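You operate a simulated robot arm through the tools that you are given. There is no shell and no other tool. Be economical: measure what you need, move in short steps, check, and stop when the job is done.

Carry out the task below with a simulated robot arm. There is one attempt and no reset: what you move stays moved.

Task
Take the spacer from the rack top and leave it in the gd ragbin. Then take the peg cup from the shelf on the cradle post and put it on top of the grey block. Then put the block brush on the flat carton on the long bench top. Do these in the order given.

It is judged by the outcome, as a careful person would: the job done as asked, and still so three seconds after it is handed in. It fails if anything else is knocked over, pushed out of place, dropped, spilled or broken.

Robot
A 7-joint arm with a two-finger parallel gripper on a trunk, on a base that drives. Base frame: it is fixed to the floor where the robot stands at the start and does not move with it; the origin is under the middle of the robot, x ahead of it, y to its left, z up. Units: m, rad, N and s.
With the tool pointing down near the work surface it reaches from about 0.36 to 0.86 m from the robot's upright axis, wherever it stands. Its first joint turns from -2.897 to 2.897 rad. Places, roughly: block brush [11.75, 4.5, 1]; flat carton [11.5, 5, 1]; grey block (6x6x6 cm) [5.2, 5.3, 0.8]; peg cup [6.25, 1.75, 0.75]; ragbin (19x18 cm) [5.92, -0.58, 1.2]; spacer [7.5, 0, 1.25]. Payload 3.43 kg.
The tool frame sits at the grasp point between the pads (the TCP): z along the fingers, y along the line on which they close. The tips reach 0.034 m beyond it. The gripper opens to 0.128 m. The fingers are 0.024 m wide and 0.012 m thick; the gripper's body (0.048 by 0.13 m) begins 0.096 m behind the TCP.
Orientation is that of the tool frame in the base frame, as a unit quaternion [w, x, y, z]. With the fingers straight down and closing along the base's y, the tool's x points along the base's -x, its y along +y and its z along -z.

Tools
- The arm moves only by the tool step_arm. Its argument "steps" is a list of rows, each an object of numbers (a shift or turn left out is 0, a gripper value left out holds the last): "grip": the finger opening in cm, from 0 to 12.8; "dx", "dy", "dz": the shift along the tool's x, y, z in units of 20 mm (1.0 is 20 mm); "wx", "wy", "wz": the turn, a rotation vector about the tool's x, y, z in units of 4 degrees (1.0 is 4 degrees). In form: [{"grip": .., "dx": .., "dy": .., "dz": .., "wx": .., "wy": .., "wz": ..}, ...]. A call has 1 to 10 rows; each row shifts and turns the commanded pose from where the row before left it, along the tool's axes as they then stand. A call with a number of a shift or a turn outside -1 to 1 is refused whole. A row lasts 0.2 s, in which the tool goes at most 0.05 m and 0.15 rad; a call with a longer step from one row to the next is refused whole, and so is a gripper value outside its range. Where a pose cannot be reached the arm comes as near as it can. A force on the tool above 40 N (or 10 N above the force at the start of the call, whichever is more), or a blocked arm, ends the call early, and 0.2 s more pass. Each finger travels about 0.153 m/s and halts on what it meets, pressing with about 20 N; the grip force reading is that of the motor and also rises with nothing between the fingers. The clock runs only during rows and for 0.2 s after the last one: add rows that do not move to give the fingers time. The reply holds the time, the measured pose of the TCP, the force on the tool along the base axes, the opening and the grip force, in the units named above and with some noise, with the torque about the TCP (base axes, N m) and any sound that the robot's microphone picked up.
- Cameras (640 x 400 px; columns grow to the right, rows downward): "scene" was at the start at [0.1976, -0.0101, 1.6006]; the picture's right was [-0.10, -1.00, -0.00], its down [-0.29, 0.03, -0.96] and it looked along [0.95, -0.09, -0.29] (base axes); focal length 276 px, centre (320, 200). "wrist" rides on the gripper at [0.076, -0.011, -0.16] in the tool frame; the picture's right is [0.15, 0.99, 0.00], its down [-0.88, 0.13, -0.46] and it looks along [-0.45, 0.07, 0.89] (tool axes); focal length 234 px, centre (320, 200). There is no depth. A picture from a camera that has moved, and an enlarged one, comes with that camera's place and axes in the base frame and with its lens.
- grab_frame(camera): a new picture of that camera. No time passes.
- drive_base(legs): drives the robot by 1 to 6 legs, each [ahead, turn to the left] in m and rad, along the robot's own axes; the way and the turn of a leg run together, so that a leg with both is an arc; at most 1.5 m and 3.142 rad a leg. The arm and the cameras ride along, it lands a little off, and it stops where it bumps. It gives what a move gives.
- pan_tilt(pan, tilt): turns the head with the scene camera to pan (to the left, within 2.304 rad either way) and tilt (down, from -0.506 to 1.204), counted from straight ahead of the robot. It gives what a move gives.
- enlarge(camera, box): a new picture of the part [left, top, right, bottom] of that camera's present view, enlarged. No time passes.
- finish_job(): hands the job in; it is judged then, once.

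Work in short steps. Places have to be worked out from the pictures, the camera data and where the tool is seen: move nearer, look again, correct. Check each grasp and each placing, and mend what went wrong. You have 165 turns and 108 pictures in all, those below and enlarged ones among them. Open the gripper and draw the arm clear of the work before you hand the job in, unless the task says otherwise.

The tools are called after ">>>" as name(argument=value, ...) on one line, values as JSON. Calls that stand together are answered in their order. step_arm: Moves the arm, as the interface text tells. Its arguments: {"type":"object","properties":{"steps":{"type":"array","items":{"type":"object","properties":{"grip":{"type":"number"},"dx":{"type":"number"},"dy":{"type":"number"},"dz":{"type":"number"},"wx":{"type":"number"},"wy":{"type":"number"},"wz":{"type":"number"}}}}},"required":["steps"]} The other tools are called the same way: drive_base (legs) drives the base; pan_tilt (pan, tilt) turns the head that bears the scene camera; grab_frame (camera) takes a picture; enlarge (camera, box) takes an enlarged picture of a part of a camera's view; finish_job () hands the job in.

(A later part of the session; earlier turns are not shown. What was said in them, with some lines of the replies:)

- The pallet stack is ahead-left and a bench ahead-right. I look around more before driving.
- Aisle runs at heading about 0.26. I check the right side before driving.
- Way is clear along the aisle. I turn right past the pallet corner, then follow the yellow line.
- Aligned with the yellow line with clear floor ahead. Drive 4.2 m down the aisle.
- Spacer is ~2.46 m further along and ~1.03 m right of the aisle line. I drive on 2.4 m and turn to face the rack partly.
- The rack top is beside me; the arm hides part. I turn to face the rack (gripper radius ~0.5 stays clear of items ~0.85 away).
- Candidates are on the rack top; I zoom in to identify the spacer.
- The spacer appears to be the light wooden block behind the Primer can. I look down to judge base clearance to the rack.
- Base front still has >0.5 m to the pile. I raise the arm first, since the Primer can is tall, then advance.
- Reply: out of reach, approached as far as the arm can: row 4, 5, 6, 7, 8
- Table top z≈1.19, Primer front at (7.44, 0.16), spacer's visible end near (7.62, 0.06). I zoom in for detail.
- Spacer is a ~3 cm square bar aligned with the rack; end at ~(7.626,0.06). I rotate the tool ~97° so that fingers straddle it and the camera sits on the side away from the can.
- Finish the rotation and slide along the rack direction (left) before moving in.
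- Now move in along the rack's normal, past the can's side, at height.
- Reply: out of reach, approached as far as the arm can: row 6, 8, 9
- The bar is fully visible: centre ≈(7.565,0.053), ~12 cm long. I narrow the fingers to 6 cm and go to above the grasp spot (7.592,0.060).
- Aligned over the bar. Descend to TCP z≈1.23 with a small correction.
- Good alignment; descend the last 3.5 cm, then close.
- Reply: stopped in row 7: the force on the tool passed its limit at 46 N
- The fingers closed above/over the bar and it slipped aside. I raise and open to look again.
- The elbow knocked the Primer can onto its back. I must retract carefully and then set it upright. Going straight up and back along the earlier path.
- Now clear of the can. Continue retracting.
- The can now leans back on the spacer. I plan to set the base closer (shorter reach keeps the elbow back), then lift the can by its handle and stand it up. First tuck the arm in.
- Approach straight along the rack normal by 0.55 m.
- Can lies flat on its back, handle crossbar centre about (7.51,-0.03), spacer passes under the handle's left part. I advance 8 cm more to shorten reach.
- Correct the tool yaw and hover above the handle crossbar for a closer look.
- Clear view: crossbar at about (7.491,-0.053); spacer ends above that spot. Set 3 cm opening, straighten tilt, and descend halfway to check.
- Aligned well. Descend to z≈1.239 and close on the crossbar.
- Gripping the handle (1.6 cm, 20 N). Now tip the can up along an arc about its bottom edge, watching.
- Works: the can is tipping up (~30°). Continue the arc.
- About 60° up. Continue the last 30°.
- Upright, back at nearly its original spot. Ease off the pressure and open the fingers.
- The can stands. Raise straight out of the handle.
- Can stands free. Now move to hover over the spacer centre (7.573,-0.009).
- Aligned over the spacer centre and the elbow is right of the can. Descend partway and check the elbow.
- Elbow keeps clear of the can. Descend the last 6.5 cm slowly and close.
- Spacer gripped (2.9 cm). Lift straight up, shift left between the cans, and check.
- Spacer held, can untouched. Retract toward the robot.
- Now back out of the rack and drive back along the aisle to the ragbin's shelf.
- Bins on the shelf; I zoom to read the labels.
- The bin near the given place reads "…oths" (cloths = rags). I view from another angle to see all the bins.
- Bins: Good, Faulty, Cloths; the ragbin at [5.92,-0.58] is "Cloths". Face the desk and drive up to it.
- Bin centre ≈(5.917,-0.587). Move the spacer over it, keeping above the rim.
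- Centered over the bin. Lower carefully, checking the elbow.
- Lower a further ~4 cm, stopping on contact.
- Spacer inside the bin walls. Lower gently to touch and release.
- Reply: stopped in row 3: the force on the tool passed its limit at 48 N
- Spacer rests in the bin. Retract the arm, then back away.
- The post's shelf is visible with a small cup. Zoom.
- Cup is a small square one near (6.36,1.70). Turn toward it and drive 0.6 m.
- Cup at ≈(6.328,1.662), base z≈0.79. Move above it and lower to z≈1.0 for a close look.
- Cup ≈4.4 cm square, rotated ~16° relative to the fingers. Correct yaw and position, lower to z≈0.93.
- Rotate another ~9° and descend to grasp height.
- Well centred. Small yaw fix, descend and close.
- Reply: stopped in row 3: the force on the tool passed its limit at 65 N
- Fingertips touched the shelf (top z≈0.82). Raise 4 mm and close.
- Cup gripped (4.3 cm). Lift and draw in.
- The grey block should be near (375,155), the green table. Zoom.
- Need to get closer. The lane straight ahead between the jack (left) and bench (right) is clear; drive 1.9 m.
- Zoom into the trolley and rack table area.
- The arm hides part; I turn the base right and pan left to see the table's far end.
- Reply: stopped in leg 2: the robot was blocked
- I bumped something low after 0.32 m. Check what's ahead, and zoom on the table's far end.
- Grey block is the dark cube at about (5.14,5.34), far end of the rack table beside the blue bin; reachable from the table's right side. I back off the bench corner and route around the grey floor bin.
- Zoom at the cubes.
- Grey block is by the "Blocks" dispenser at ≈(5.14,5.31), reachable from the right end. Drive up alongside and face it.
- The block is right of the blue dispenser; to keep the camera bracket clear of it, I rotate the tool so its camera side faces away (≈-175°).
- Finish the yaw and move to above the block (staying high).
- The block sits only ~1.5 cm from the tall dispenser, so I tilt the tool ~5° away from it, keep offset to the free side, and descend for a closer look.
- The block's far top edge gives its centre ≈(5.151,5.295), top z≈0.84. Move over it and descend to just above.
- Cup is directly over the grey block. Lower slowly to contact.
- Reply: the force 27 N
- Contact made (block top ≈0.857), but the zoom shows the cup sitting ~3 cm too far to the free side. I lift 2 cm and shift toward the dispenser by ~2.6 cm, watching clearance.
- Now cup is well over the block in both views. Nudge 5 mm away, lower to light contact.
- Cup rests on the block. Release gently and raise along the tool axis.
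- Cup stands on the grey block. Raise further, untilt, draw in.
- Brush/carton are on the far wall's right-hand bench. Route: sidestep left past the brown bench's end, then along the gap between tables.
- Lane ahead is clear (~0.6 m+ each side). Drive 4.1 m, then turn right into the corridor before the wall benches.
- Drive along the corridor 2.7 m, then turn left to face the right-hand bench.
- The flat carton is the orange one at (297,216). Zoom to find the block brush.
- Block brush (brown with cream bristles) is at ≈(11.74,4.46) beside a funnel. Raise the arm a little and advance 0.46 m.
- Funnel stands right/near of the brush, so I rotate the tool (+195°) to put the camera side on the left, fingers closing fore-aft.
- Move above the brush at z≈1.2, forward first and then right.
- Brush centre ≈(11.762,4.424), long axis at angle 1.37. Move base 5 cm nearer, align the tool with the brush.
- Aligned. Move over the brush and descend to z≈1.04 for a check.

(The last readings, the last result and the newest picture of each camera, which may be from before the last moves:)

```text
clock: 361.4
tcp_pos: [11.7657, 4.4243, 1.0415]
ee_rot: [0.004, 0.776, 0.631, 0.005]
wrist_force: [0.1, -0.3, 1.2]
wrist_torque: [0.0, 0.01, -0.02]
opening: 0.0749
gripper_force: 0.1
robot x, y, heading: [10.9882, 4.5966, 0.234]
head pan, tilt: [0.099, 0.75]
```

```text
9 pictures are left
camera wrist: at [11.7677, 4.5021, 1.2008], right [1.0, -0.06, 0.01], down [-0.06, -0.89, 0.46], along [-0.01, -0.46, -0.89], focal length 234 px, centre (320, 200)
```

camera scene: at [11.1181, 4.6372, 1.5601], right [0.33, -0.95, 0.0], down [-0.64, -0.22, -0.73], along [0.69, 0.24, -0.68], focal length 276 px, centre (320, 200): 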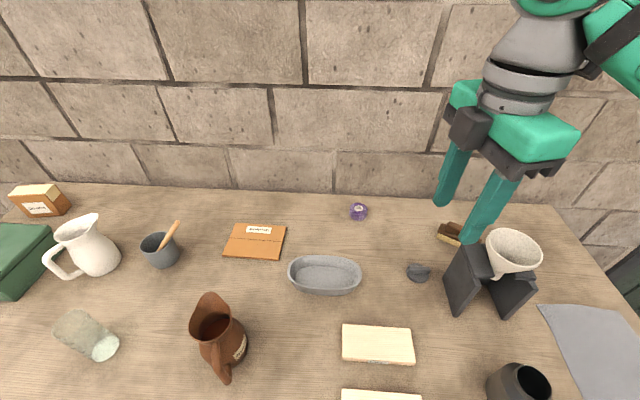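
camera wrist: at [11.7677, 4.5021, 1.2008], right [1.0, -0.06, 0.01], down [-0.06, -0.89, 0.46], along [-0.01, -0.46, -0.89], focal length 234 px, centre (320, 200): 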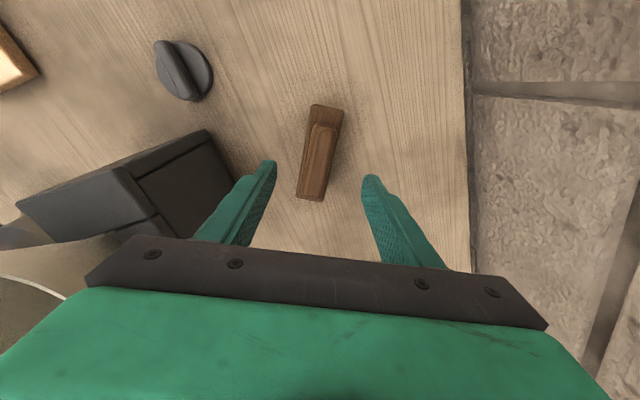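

Perfectly centred. Descend to z≈0.945 watching force.

>>> step_arm(steps=[{"dz": 1}, {"dz": 1}, {"dz": 1}, {"dz": 0.8}, {"dz": 0.4}, {"dz": 0.4}, {}])

>>> enlarge(camera="scene", box=[380, 160, 560, 300])

```text
clock: 362.8
tcp_pos: [11.8059, 4.407, 1.0095]
ee_rot: [0.041, 0.768, 0.638, 0.034]
wrist_force: [0.0, -5.1, -1.0]
wrist_torque: [0.6, 0.11, 0.04]
opening: 0.0752
gripper_force: 0.1
robot x, y, heading: [11.0061, 4.537, 0.248]
head pan, tilt: [0.099, 0.75]
stopped in row 7: the arm was blocked; the commanded pose is now the measured one
```

```text
2.86 times, centred on (470, 230) of scene
camera zoom: at [11.16, 4.6115, 1.5644], right [0.34, -0.94, 0.02], down [-0.63, -0.24, -0.74], along [0.7, 0.24, -0.67], focal length 788 px, centre (-109, 114)
```

zoom: 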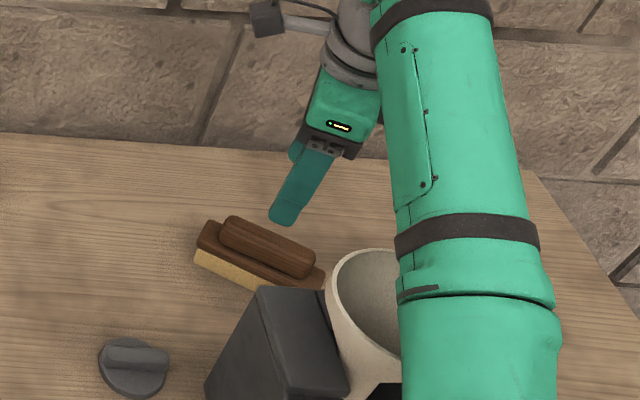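

The arm was blocked (elbow region likely touching bench/funnel). Raise immediately and inspect.

>>> step_arm(steps=[{"dz": -0.5}, {"dz": -1}, {"dz": -1}, {"dz": -1}, {"dz": -1}])

>>> pan_tilt(pan=-0.4, tilt=0.85)

>>> grab_frame(camera="scene")

```text
clock: 364.0
tcp_pos: [11.7985, 4.4009, 1.0841]
ee_rot: [0.031, 0.77, 0.636, 0.028]
wrist_force: [-0.3, -0.2, 0.5]
wrist_torque: [0.04, 0.06, -0.02]
opening: 0.0749
gripper_force: 0.2
robot x, y, heading: [11.0031, 4.5375, 0.249]
head pan, tilt: [0.099, 0.75]
```

```text
clock: 364.9
tcp_pos: [11.7978, 4.4001, 1.0851]
ee_rot: [0.032, 0.77, 0.636, 0.027]
wrist_force: [-0.7, -0.1, -0.6]
wrist_torque: [0.02, -0.01, -0.01]
opening: 0.0751
gripper_force: 0.1
robot x, y, heading: [11.0024, 4.5404, 0.247]
head pan, tilt: [-0.4, 0.85]
```

```text
7 pictures are left
camera scene: at [11.1819, 4.5511, 1.552], right [-0.15, -0.99, 0.0], down [-0.74, 0.11, -0.66], along [0.65, -0.1, -0.75], focal length 276 px, centre (320, 200)
```

scene: 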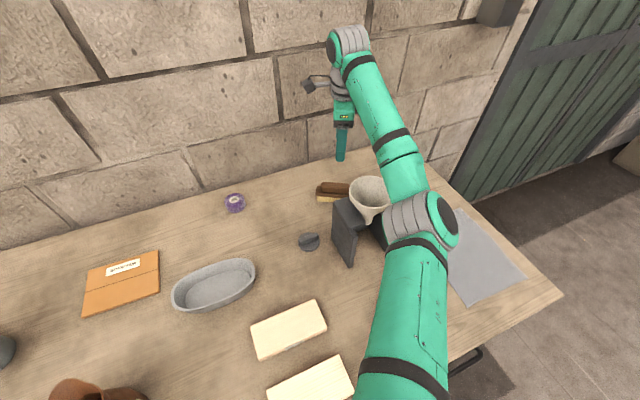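

Elbow sits over the funnel/mug from here; nothing looks toppled. I retract and will approach from the right end so the elbow is over the empty mat.

>>> step_arm(steps=[{"dz": -1}, {"dz": -1}, {"dz": -1}, {"dz": -1}, {"dz": -1}, {"dz": -1}, {"dz": -1}, {"dz": -1}, {"dz": -1}])

>>> step_arm(steps=[{"dy": -1, "dx": 0.3}, {"dy": -1, "dx": 0.3}, {"dy": -1, "dx": 0.3}, {"dy": -1, "dx": 0.3}, {"dy": -1, "dx": 0.3}, {"dy": -1, "dx": 0.3}, {"dy": -1}, {"dy": -1}, {"dy": -1}, {"dy": -1}])

>>> step_arm(steps=[{"dy": -1}, {"dy": -1}, {"dy": -1}, {"dy": -1}, {"dy": -1}, {"dz": -1}, {"dz": -1}])

>>> drive_base(legs=[[-0.5, 0]])

>>> pan_tilt(pan=-0.1, tilt=0.6)

>>> grab_frame(camera="scene")

```text
clock: 366.9
tcp_pos: [11.7836, 4.4027, 1.2632]
ee_rot: [0.032, 0.771, 0.636, 0.027]
wrist_force: [0.2, 0.2, -0.3]
wrist_torque: [0.0, 0.04, -0.05]
opening: 0.0748
gripper_force: 0.0
robot x, y, heading: [11.0018, 4.5399, 0.244]
head pan, tilt: [-0.4, 0.85]
```

```text
clock: 369.1
tcp_pos: [11.5931, 4.4763, 1.2476]
ee_rot: [0.031, 0.77, 0.637, 0.028]
wrist_force: [0.8, 0.3, -0.1]
wrist_torque: [-0.02, 0.02, -0.02]
opening: 0.0752
gripper_force: 0.0
robot x, y, heading: [11.0037, 4.5395, 0.244]
head pan, tilt: [-0.4, 0.85]
```

```text
clock: 370.8
tcp_pos: [11.4923, 4.4962, 1.279]
ee_rot: [0.03, 0.77, 0.637, 0.027]
wrist_force: [0.7, -0.4, 0.0]
wrist_torque: [-0.02, 0.02, 0.04]
opening: 0.0749
gripper_force: 0.0
robot x, y, heading: [11.0053, 4.5405, 0.243]
head pan, tilt: [-0.4, 0.85]
```

```text
clock: 373.7
tcp_pos: [11.007, 4.3723, 1.2792]
ee_rot: [0.032, 0.77, 0.636, 0.027]
wrist_force: [0.5, 0.4, 0.2]
wrist_torque: [0.0, 0.01, 0.02]
opening: 0.0748
gripper_force: 0.2
robot x, y, heading: [10.5145, 4.4149, 0.249]
head pan, tilt: [-0.4, 0.85]
```

```text
clock: 374.5
tcp_pos: [11.0064, 4.3739, 1.279]
ee_rot: [0.032, 0.77, 0.636, 0.027]
wrist_force: [-1.0, -0.2, -0.3]
wrist_torque: [-0.01, -0.01, -0.04]
opening: 0.075
gripper_force: 0.0
robot x, y, heading: [10.5188, 4.4144, 0.247]
head pan, tilt: [-0.099, 0.6]
```

```text
6 pictures are left
camera scene: at [10.7051, 4.4535, 1.5729], right [0.15, -0.99, 0.0], down [-0.56, -0.08, -0.82], along [0.82, 0.12, -0.57], focal length 276 px, centre (320, 200)
```

scene: 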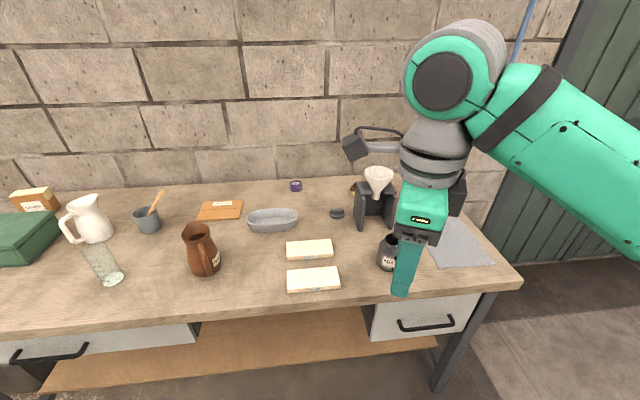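

Everything still stands. Drive to the bench's right end.

>>> drive_base(legs=[[0, -1.563], [0.55, 0], [0, 1.571], [0.46, 0]])

```text
clock: 388.7
tcp_pos: [11.5826, 3.9719, 1.2805]
ee_rot: [0.031, 0.764, 0.644, 0.027]
wrist_force: [-0.4, 0.0, 1.5]
wrist_torque: [0.01, 0.0, -0.03]
opening: 0.0751
gripper_force: 0.0
robot x, y, heading: [11.0907, 4.0051, 0.27]
head pan, tilt: [-0.099, 0.6]
```

Straighten tilt, move out over the mat, then left toward the brush at safe height.

>>> step_arm(steps=[{"wx": 0.6}, {"wx": 0.57}, {"dy": 1}, {"dy": 1}, {"dy": 1}, {"dy": 1}, {"dy": 1.0}, {"dx": 1}, {"dx": 1}, {"dx": 1}])

>>> step_arm(steps=[{"dx": 1}, {"dx": 1}, {"dx": 1}, {"dx": 1}, {"dx": 1}, {"dx": 1}, {"dx": 1}, {"dx": 1}, {"dx": 1}, {"dx": 1}])

>>> step_arm(steps=[{"dx": 1, "dz": 0.4}, {"dx": 1, "dz": 0.4}, {"dx": 1, "dz": 0.4}, {"dx": 1, "dz": 0.4}, {"dx": 1, "dz": 0.4}, {"dx": 1, "dz": 0.4}, {"dx": 1, "dz": 0.4}, {"dx": 1, "dz": 0.4}, {"dx": 1}, {"dx": 0.8}])

```text
clock: 390.9
tcp_pos: [11.6919, 4.0154, 1.2782]
ee_rot: [0.001, 0.764, 0.645, 0.001]
wrist_force: [-0.1, -1.2, 0.3]
wrist_torque: [0.06, -0.03, -0.01]
opening: 0.0751
gripper_force: 0.1
robot x, y, heading: [11.0909, 4.0012, 0.266]
head pan, tilt: [-0.099, 0.6]
```

```text
clock: 393.1
tcp_pos: [11.7219, 4.2125, 1.2814]
ee_rot: [0.001, 0.765, 0.645, 0.002]
wrist_force: [-0.3, -0.9, 0.3]
wrist_torque: [0.0, 0.01, 0.01]
opening: 0.0752
gripper_force: 0.0
robot x, y, heading: [11.0939, 4.0075, 0.266]
head pan, tilt: [-0.099, 0.6]
```

```text
clock: 395.3
tcp_pos: [11.757, 4.4048, 1.2153]
ee_rot: [0.0, 0.764, 0.645, 0.002]
wrist_force: [-0.6, 0.1, 0.2]
wrist_torque: [0.01, -0.03, 0.01]
opening: 0.0751
gripper_force: 0.0
robot x, y, heading: [11.0896, 4.0057, 0.271]
head pan, tilt: [-0.099, 0.6]
```

Shift the last 2 cm, descend to z≈1.06 and check with the wrist camera.

>>> step_arm(steps=[{"dx": 0.95, "dy": 0.15}, {"dz": 1}, {"dz": 1}, {"dz": 1}, {"dz": 1}, {"dz": 1}, {"dz": 1}, {"dz": 1}, {"dz": 0.7}, {}])

>>> grab_frame(camera="wrist")

```text
clock: 397.5
tcp_pos: [11.7636, 4.4229, 1.0618]
ee_rot: [0.0, 0.764, 0.645, 0.001]
wrist_force: [0.1, -1.2, -0.8]
wrist_torque: [-0.01, 0.01, -0.04]
opening: 0.0749
gripper_force: 0.0
robot x, y, heading: [11.0898, 4.0036, 0.27]
head pan, tilt: [-0.099, 0.6]
```

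```text
5 pictures are left
camera wrist: at [11.7656, 4.4998, 1.2213], right [1.0, -0.02, 0.0], down [-0.02, -0.89, 0.45], along [-0.01, -0.45, -0.89], focal length 234 px, centre (320, 200)
```

wrist: 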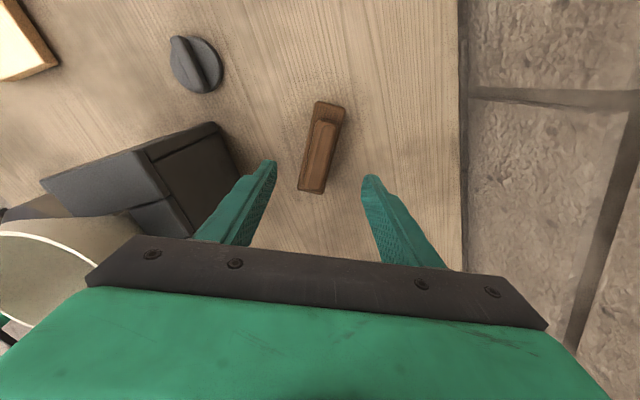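

Aligned. Descend to z≈0.945 in small steps.

>>> step_arm(steps=[{"dz": 0.8}, {"dz": 0.8}, {"dz": 0.8}, {"dz": 0.8}, {"dz": 0.6}, {}])

>>> step_arm(steps=[{"dz": 0.5}, {"dz": 0.5}, {"dz": 0.5}, {}])

```text
clock: 398.9
tcp_pos: [11.7647, 4.425, 0.9853]
ee_rot: [0.0, 0.764, 0.645, 0.002]
wrist_force: [0.5, -0.5, -0.2]
wrist_torque: [0.0, 0.01, 0.04]
opening: 0.075
gripper_force: 0.0
robot x, y, heading: [11.0929, 4.0059, 0.267]
head pan, tilt: [-0.099, 0.6]
```

```text
clock: 399.9
tcp_pos: [11.7635, 4.4247, 0.9547]
ee_rot: [0.0, 0.764, 0.645, 0.001]
wrist_force: [0.1, -0.5, -0.9]
wrist_torque: [0.01, 0.01, 0.02]
opening: 0.0751
gripper_force: 0.1
robot x, y, heading: [11.0886, 4.0085, 0.266]
head pan, tilt: [-0.099, 0.6]
```

No contact yet. A bit lower, then close gently.

>>> step_arm(steps=[{"dz": 0.4}, {"dz": 0.4}, {}, {"grip": 6}, {"grip": 5}, {"grip": 4}, {"grip": 3}, {"grip": 2}, {}])

```text
clock: 401.9
tcp_pos: [11.7642, 4.425, 0.9411]
ee_rot: [0.0, 0.764, 0.645, 0.002]
wrist_force: [0.7, -0.2, 0.3]
wrist_torque: [0.0, 0.03, 0.05]
opening: 0.0355
gripper_force: 19.8
robot x, y, heading: [11.0923, 4.0028, 0.266]
head pan, tilt: [-0.099, 0.6]
```

Brush gripped (3.6 cm, 20 N). Lift to z≈1.26.

>>> step_arm(steps=[{"dz": -0.6}, {"dz": -1}, {"dz": -1}, {"dz": -1}, {"dz": -1}, {"dz": -1}, {"dz": -1}, {"dz": -1}, {"dz": -1}, {"dz": -1}])

>>> step_arm(steps=[{"dz": -1}, {"dz": -1}, {"dz": -1}, {"dz": -1}, {"dz": -1}, {"dz": -1}, {}])

>>> grab_frame(camera="wrist")

```text
clock: 404.1
tcp_pos: [11.7619, 4.4232, 1.1331]
ee_rot: [0.001, 0.765, 0.644, 0.001]
wrist_force: [-0.6, 0.0, -1.2]
wrist_torque: [-0.01, 0.0, -0.01]
opening: 0.0357
gripper_force: 20.0
robot x, y, heading: [11.0912, 4.0075, 0.266]
head pan, tilt: [-0.099, 0.6]
```

```text
clock: 405.7
tcp_pos: [11.7638, 4.4224, 1.2534]
ee_rot: [0.0, 0.764, 0.645, 0.001]
wrist_force: [0.2, -0.1, -0.4]
wrist_torque: [0.02, 0.0, -0.02]
opening: 0.0357
gripper_force: 19.9
robot x, y, heading: [11.0895, 4.0025, 0.266]
head pan, tilt: [-0.099, 0.6]
```

```text
4 pictures are left
camera wrist: at [11.7658, 4.4992, 1.4126], right [1.0, -0.02, 0.0], down [-0.02, -0.89, 0.45], along [-0.01, -0.45, -0.89], focal length 234 px, centre (320, 200)
```

wrist: 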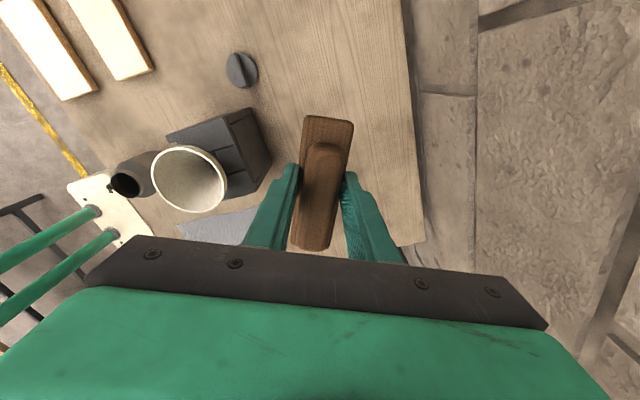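

Brush held. Retrace over the mat, then draw in.

>>> step_arm(steps=[{"dx": -1}, {"dx": -1}, {"dx": -1}, {"dx": -1}, {"dx": -1}, {"dx": -1}, {"dx": -1}, {"dx": -1}, {"dx": -1}, {"dx": -1}])

>>> step_arm(steps=[{"dx": -1}, {"dx": -1}, {"dx": -1}, {"dx": -1}, {"dx": -1}, {"dx": -1}, {"dx": -1}, {"dy": -1}, {"dy": -1}, {"dy": -1}])

>>> step_arm(steps=[{"dy": -1}, {"dy": -1}, {"dy": -1}, {"dy": -1, "dz": -0.5}, {"dy": -0.7, "dz": -0.5}, {"dz": -0.5}])

>>> drive_base(legs=[[-0.46, 0], [0, 1.56], [0.55, 0], [0, -1.571]])

```text
clock: 407.9
tcp_pos: [11.7306, 4.2264, 1.2533]
ee_rot: [0.0, 0.764, 0.646, 0.001]
wrist_force: [0.0, 0.7, -0.7]
wrist_torque: [-0.05, 0.01, 0.03]
opening: 0.0357
gripper_force: 19.8
robot x, y, heading: [11.0908, 4.0067, 0.269]
head pan, tilt: [-0.099, 0.6]
```

```text
clock: 410.1
tcp_pos: [11.6471, 4.0981, 1.2531]
ee_rot: [0.0, 0.764, 0.645, 0.001]
wrist_force: [0.7, -0.5, -1.6]
wrist_torque: [0.04, -0.02, -0.03]
opening: 0.0357
gripper_force: 20.3
robot x, y, heading: [11.0904, 4.0072, 0.264]
head pan, tilt: [-0.099, 0.6]
```

```text
clock: 411.5
tcp_pos: [11.5534, 4.1141, 1.2822]
ee_rot: [0.0, 0.764, 0.645, 0.001]
wrist_force: [-0.9, 0.3, -1.3]
wrist_torque: [0.0, -0.01, 0.0]
opening: 0.0353
gripper_force: 19.8
robot x, y, heading: [11.0914, 4.0066, 0.265]
head pan, tilt: [-0.099, 0.6]
```

```text
clock: 425.7
tcp_pos: [10.9877, 4.5262, 1.2827]
ee_rot: [0.0, 0.774, 0.633, 0.002]
wrist_force: [-0.4, 0.1, -1.1]
wrist_torque: [0.04, 0.01, -0.03]
opening: 0.0352
gripper_force: 20.2
robot x, y, heading: [10.5196, 4.4327, 0.233]
head pan, tilt: [-0.099, 0.6]
```

Advance 0.45 m to the bench and check the view.

>>> drive_base(legs=[[0.45, 0.0]])

>>> pan_tilt(pan=0.25, tilt=0.75)

>>> grab_frame(camera="scene")

```text
clock: 428.4
tcp_pos: [11.4303, 4.6285, 1.2812]
ee_rot: [0.0, 0.776, 0.631, 0.001]
wrist_force: [-0.8, 0.0, -0.6]
wrist_torque: [-0.01, 0.02, -0.01]
opening: 0.0354
gripper_force: 20.2
robot x, y, heading: [10.9638, 4.5383, 0.229]
head pan, tilt: [-0.099, 0.6]
```

```text
clock: 429.2
tcp_pos: [11.4306, 4.6273, 1.2816]
ee_rot: [-0.001, 0.776, 0.631, 0.002]
wrist_force: [0.2, 0.4, -1.0]
wrist_torque: [0.04, 0.01, 0.05]
opening: 0.0356
gripper_force: 20.0
robot x, y, heading: [10.9646, 4.5338, 0.227]
head pan, tilt: [0.25, 0.75]
```

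```text
3 pictures are left
camera scene: at [11.1396, 4.5967, 1.5601], right [0.46, -0.89, 0.0], down [-0.61, -0.31, -0.73], along [0.65, 0.34, -0.68], focal length 276 px, centre (320, 200)
```

scene: 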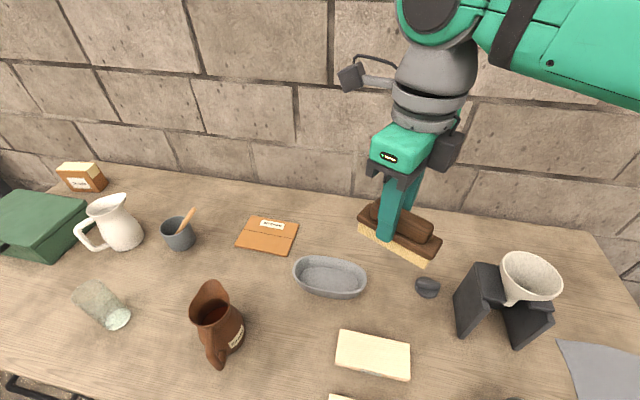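

Carton centre ≈(11.552,4.995), long axis ~1.70 rad. Align the brush and move above it, keeping high.

>>> step_arm(steps=[{"wz": -1}, {"wz": -1}, {"wz": -1}, {"wz": -1}, {"wz": -0.8}, {"dy": 1}, {"dy": 1}, {"dy": 1}, {"dy": 1}, {"dy": 1}])

>>> step_arm(steps=[{"dy": 1, "dx": 1}, {"dy": 1, "dx": 1}, {"dy": 1, "dx": 1}, {"dy": 0.4, "dx": 1}, {"dx": 1}, {"dx": 1}, {"dx": 1}, {"dx": 1}, {"dx": 1}, {"dx": 1}])

>>> step_arm(steps=[{"dx": 1}, {"dx": 1}, {"dx": 1}, {"dx": 1}, {"dx": 1}, {"dx": 1}, {"dx": 1}, {"dx": 0.4}, {}])

```text
clock: 431.4
tcp_pos: [11.529, 4.6398, 1.282]
ee_rot: [0.0, 0.66, 0.751, 0.001]
wrist_force: [0.5, 0.3, -1.0]
wrist_torque: [0.01, -0.06, 0.0]
opening: 0.0356
gripper_force: 19.8
robot x, y, heading: [10.9653, 4.5336, 0.23]
head pan, tilt: [0.25, 0.75]
```

```text
clock: 433.6
tcp_pos: [11.5706, 4.8478, 1.2824]
ee_rot: [0.001, 0.66, 0.752, 0.001]
wrist_force: [-0.7, -0.3, -0.7]
wrist_torque: [0.03, 0.01, -0.02]
opening: 0.0357
gripper_force: 20.4
robot x, y, heading: [10.9642, 4.5386, 0.23]
head pan, tilt: [0.25, 0.75]
```

```text
clock: 435.6
tcp_pos: [11.5523, 4.9956, 1.284]
ee_rot: [-0.001, 0.66, 0.751, 0.001]
wrist_force: [0.7, 0.0, -0.7]
wrist_torque: [0.03, -0.01, -0.02]
opening: 0.0354
gripper_force: 19.8
robot x, y, heading: [10.9626, 4.5358, 0.223]
head pan, tilt: [0.25, 0.75]
```

Over the carton. Descend to z≈1.03 and verify.

>>> step_arm(steps=[{"dz": 1}, {"dz": 1}, {"dz": 1}, {"dz": 1}, {"dz": 1}, {"dz": 1}, {"dz": 1}, {"dz": 1}, {"dz": 1}, {"dz": 1}])

>>> step_arm(steps=[{"dz": 1}, {"dz": 1}, {"dz": 0.6}, {}])

>>> grab_frame(camera="scene")

```text
clock: 437.8
tcp_pos: [11.5517, 4.9956, 1.0826]
ee_rot: [0.0, 0.66, 0.751, 0.002]
wrist_force: [0.1, -0.4, -0.8]
wrist_torque: [-0.02, -0.02, -0.01]
opening: 0.0354
gripper_force: 20.0
robot x, y, heading: [10.9601, 4.539, 0.234]
head pan, tilt: [0.25, 0.75]
```

```text
clock: 438.8
tcp_pos: [11.5527, 4.995, 1.0306]
ee_rot: [0.0, 0.66, 0.751, 0.001]
wrist_force: [-0.7, -0.1, -1.1]
wrist_torque: [0.02, -0.01, 0.02]
opening: 0.0358
gripper_force: 19.9
robot x, y, heading: [10.9588, 4.5376, 0.228]
head pan, tilt: [0.25, 0.75]
```

```text
2 pictures are left
camera scene: at [11.1396, 4.5969, 1.56], right [0.46, -0.89, 0.0], down [-0.61, -0.31, -0.73], along [0.65, 0.34, -0.68], focal length 276 px, centre (320, 200)
```

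scene: 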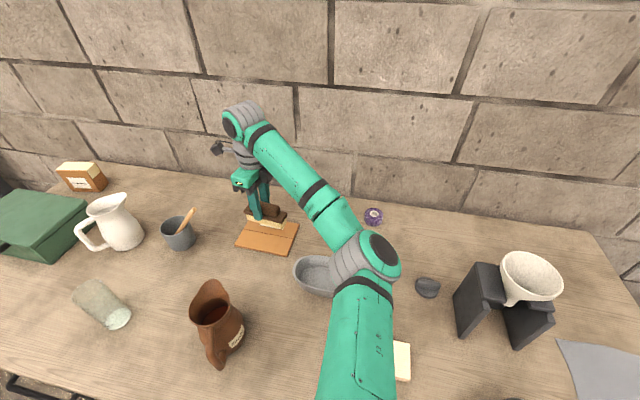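

On target. Small centring tweak and lower to contact.

>>> step_arm(steps=[{"dz": 0.6, "dx": -0.4, "dy": -0.35}, {"dz": 0.6}, {"dz": 0.5}, {"dz": 0.4}, {"dz": 0.3}, {}])

```text
clock: 440.2
tcp_pos: [11.5479, 4.9859, 0.9824]
ee_rot: [0.0, 0.66, 0.752, 0.002]
wrist_force: [-0.2, -0.5, -0.7]
wrist_torque: [0.0, 0.01, 0.03]
opening: 0.0353
gripper_force: 19.8
robot x, y, heading: [10.9662, 4.5348, 0.226]
head pan, tilt: [0.25, 0.75]
```

No contact yet; continue in 3–4 mm steps.

>>> step_arm(steps=[{"dz": 0.2}, {"dz": 0.2}, {"dz": 0.2}, {}])

```text
clock: 441.2
tcp_pos: [11.5476, 4.987, 0.9696]
ee_rot: [0.0, 0.66, 0.752, 0.002]
wrist_force: [0.7, 0.2, -0.6]
wrist_torque: [0.0, 0.0, -0.01]
opening: 0.0354
gripper_force: 19.9
robot x, y, heading: [10.9622, 4.5372, 0.223]
head pan, tilt: [0.25, 0.75]
```

>>> step_arm(steps=[{"dz": 0.2}, {"dz": 0.15}, {}])

```text
clock: 442.0
tcp_pos: [11.547, 4.9861, 0.9629]
ee_rot: [0.0, 0.661, 0.751, 0.001]
wrist_force: [-0.7, -1.1, -1.0]
wrist_torque: [0.04, -0.01, -0.03]
opening: 0.0355
gripper_force: 19.9
robot x, y, heading: [10.9637, 4.5366, 0.228]
head pan, tilt: [0.25, 0.75]
```

Still free; 2–3 mm steps further.

>>> step_arm(steps=[{"dz": 0.15}, {"dz": 0.15}, {}])

>>> step_arm(steps=[{"dz": 0.12}, {"dz": 0.12}, {}])

```text
clock: 442.8
tcp_pos: [11.5466, 4.9875, 0.9583]
ee_rot: [0.001, 0.66, 0.751, 0.002]
wrist_force: [-0.4, 0.2, -0.8]
wrist_torque: [0.01, 0.01, 0.0]
opening: 0.0356
gripper_force: 19.8
robot x, y, heading: [10.9654, 4.5329, 0.225]
head pan, tilt: [0.25, 0.75]
```

```text
clock: 443.6
tcp_pos: [11.5467, 4.9871, 0.9541]
ee_rot: [0.0, 0.66, 0.751, 0.002]
wrist_force: [-0.2, 0.4, -0.4]
wrist_torque: [-0.02, 0.0, 0.03]
opening: 0.0356
gripper_force: 20.2
robot x, y, heading: [10.9644, 4.5342, 0.226]
head pan, tilt: [0.25, 0.75]
```

>>> step_arm(steps=[{"dz": 0.12}, {"dz": 0.12}, {}])

```text
clock: 444.4
tcp_pos: [11.5476, 4.9865, 0.9501]
ee_rot: [0.0, 0.659, 0.752, 0.003]
wrist_force: [-0.8, -2.4, 17.4]
wrist_torque: [-0.04, 0.03, -0.01]
opening: 0.0357
gripper_force: 20.2
robot x, y, heading: [10.9648, 4.5362, 0.23]
head pan, tilt: [0.25, 0.75]
```

Contact (17 N): the brush is on the carton. Release and rise.

>>> step_arm(steps=[{"dz": -0.06}, {"grip": 4}, {"grip": 4.8}, {"grip": 5.6}, {}, {"dz": -0.6}, {"dz": -1}, {"dz": -1}, {"dz": -1}, {"dz": -1}])

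>>> enlarge(camera="scene", box=[140, 150, 440, 340])

```text
clock: 446.6
tcp_pos: [11.5475, 4.9867, 1.0407]
ee_rot: [0.0, 0.66, 0.751, 0.001]
wrist_force: [0.1, -0.9, -0.3]
wrist_torque: [0.03, 0.0, 0.0]
opening: 0.056
gripper_force: 0.0
robot x, y, heading: [10.9659, 4.5376, 0.231]
head pan, tilt: [0.25, 0.75]
```

```text
2.11 times, centred on (290, 245) of scene
camera zoom: at [11.1396, 4.597, 1.56], right [0.46, -0.89, 0.0], down [-0.61, -0.31, -0.73], along [0.65, 0.34, -0.68], focal length 581 px, centre (383, 105)
```

zoom: 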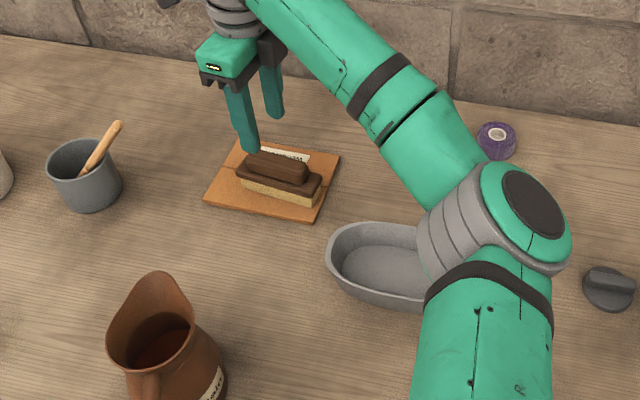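

The brush sits on the carton. Raise, retrace to the right and back, and draw the robot away.

>>> step_arm(steps=[{"dz": -1}, {"dz": -1}, {"dz": -1}, {"dz": -1}, {"dz": -1}, {"dz": -1}, {"dz": -1}, {"dz": -1}, {"dz": -1}, {"dz": -1}])

>>> step_arm(steps=[{"dz": -1}, {"dz": -1}, {"dx": -1}, {"dx": -1}, {"dx": -1}, {"dx": -1}, {"dx": -1}, {"dx": -1}, {"dx": -1}, {"dx": -1}])

>>> step_arm(steps=[{"dx": -1}, {"dx": -1}, {"dx": -1}, {"dx": -1}, {"dx": -1, "dy": -1}, {"dx": -1, "dy": -1}, {"dy": -1}, {"dy": -1}, {"dy": -1}, {"dy": -1}])

>>> drive_base(legs=[[-0.45, 0]])

>>> grab_frame(camera="scene")

```text
clock: 448.8
tcp_pos: [11.547, 4.9854, 1.2408]
ee_rot: [0.0, 0.661, 0.751, 0.002]
wrist_force: [-0.1, -0.1, -0.2]
wrist_torque: [0.01, 0.04, -0.02]
opening: 0.0562
gripper_force: 0.0
robot x, y, heading: [10.9589, 4.5369, 0.227]
head pan, tilt: [0.25, 0.75]
```

```text
clock: 451.0
tcp_pos: [11.5675, 4.8253, 1.2816]
ee_rot: [0.0, 0.66, 0.751, 0.001]
wrist_force: [-0.2, -0.5, 0.4]
wrist_torque: [-0.06, -0.04, -0.01]
opening: 0.0565
gripper_force: 0.0
robot x, y, heading: [10.9634, 4.5367, 0.225]
head pan, tilt: [0.25, 0.75]
```

```text
clock: 453.2
tcp_pos: [11.4639, 4.6927, 1.2803]
ee_rot: [0.0, 0.661, 0.75, 0.002]
wrist_force: [-0.7, -0.4, 0.6]
wrist_torque: [0.02, 0.02, 0.0]
opening: 0.0561
gripper_force: 0.1
robot x, y, heading: [10.9626, 4.5348, 0.226]
head pan, tilt: [0.25, 0.75]
```

```text
clock: 456.0
tcp_pos: [11.0239, 4.5894, 1.2818]
ee_rot: [0.0, 0.66, 0.752, 0.001]
wrist_force: [0.1, 0.1, 0.1]
wrist_torque: [-0.02, 0.02, -0.04]
opening: 0.0562
gripper_force: 0.0
robot x, y, heading: [10.5231, 4.4344, 0.225]
head pan, tilt: [0.25, 0.75]
```

```text
0 pictures are left
camera scene: at [10.7001, 4.4948, 1.5601], right [0.46, -0.89, 0.0], down [-0.61, -0.31, -0.73], along [0.65, 0.34, -0.68], focal length 276 px, centre (320, 200)
```

scene: 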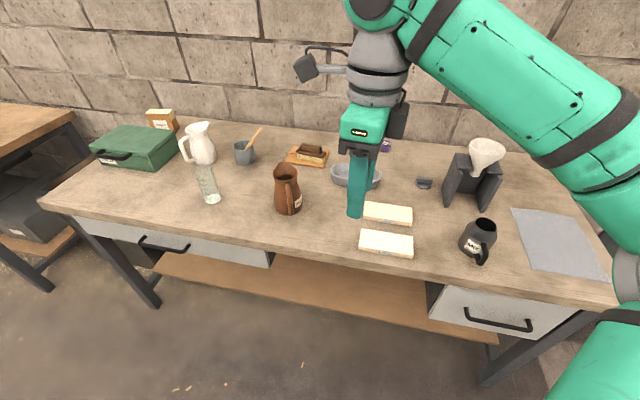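

All items on the bench stand, the brush is on the carton, the gripper is open and clear. Handing in.

>>> finish_job()

```text
The job is handed in.
```

I handed the job in with all three placements done in order, but I knocked over the Primer can on the way, so the careful-handling condition was not fully met.

- **Spacer:** it is in the bin labelled "Cloths". I took that as the gd ragbin because it sits at the position you gave.
- **Peg cup:** it stands on top of the grey block.
- **Block brush:** it rests on the flat carton on the long bench top, and I then backed the arm clear with the gripper open.

**What went wrong along the way:**
- **Primer can:** my elbow pushed it onto its back during my first try at the spacer. I stood it up again close to where it had been. Nothing else on the rack top looked moved.
- **Second bump:** the base bumped something low, most likely a bench corner, on the way to the grey block. I didn't check whether that shifted anything.
- **Blocked arm:** the arm was also blocked near the funnel and the black mug. Both were still standing in the last picture, but I did not check whether either had shifted.
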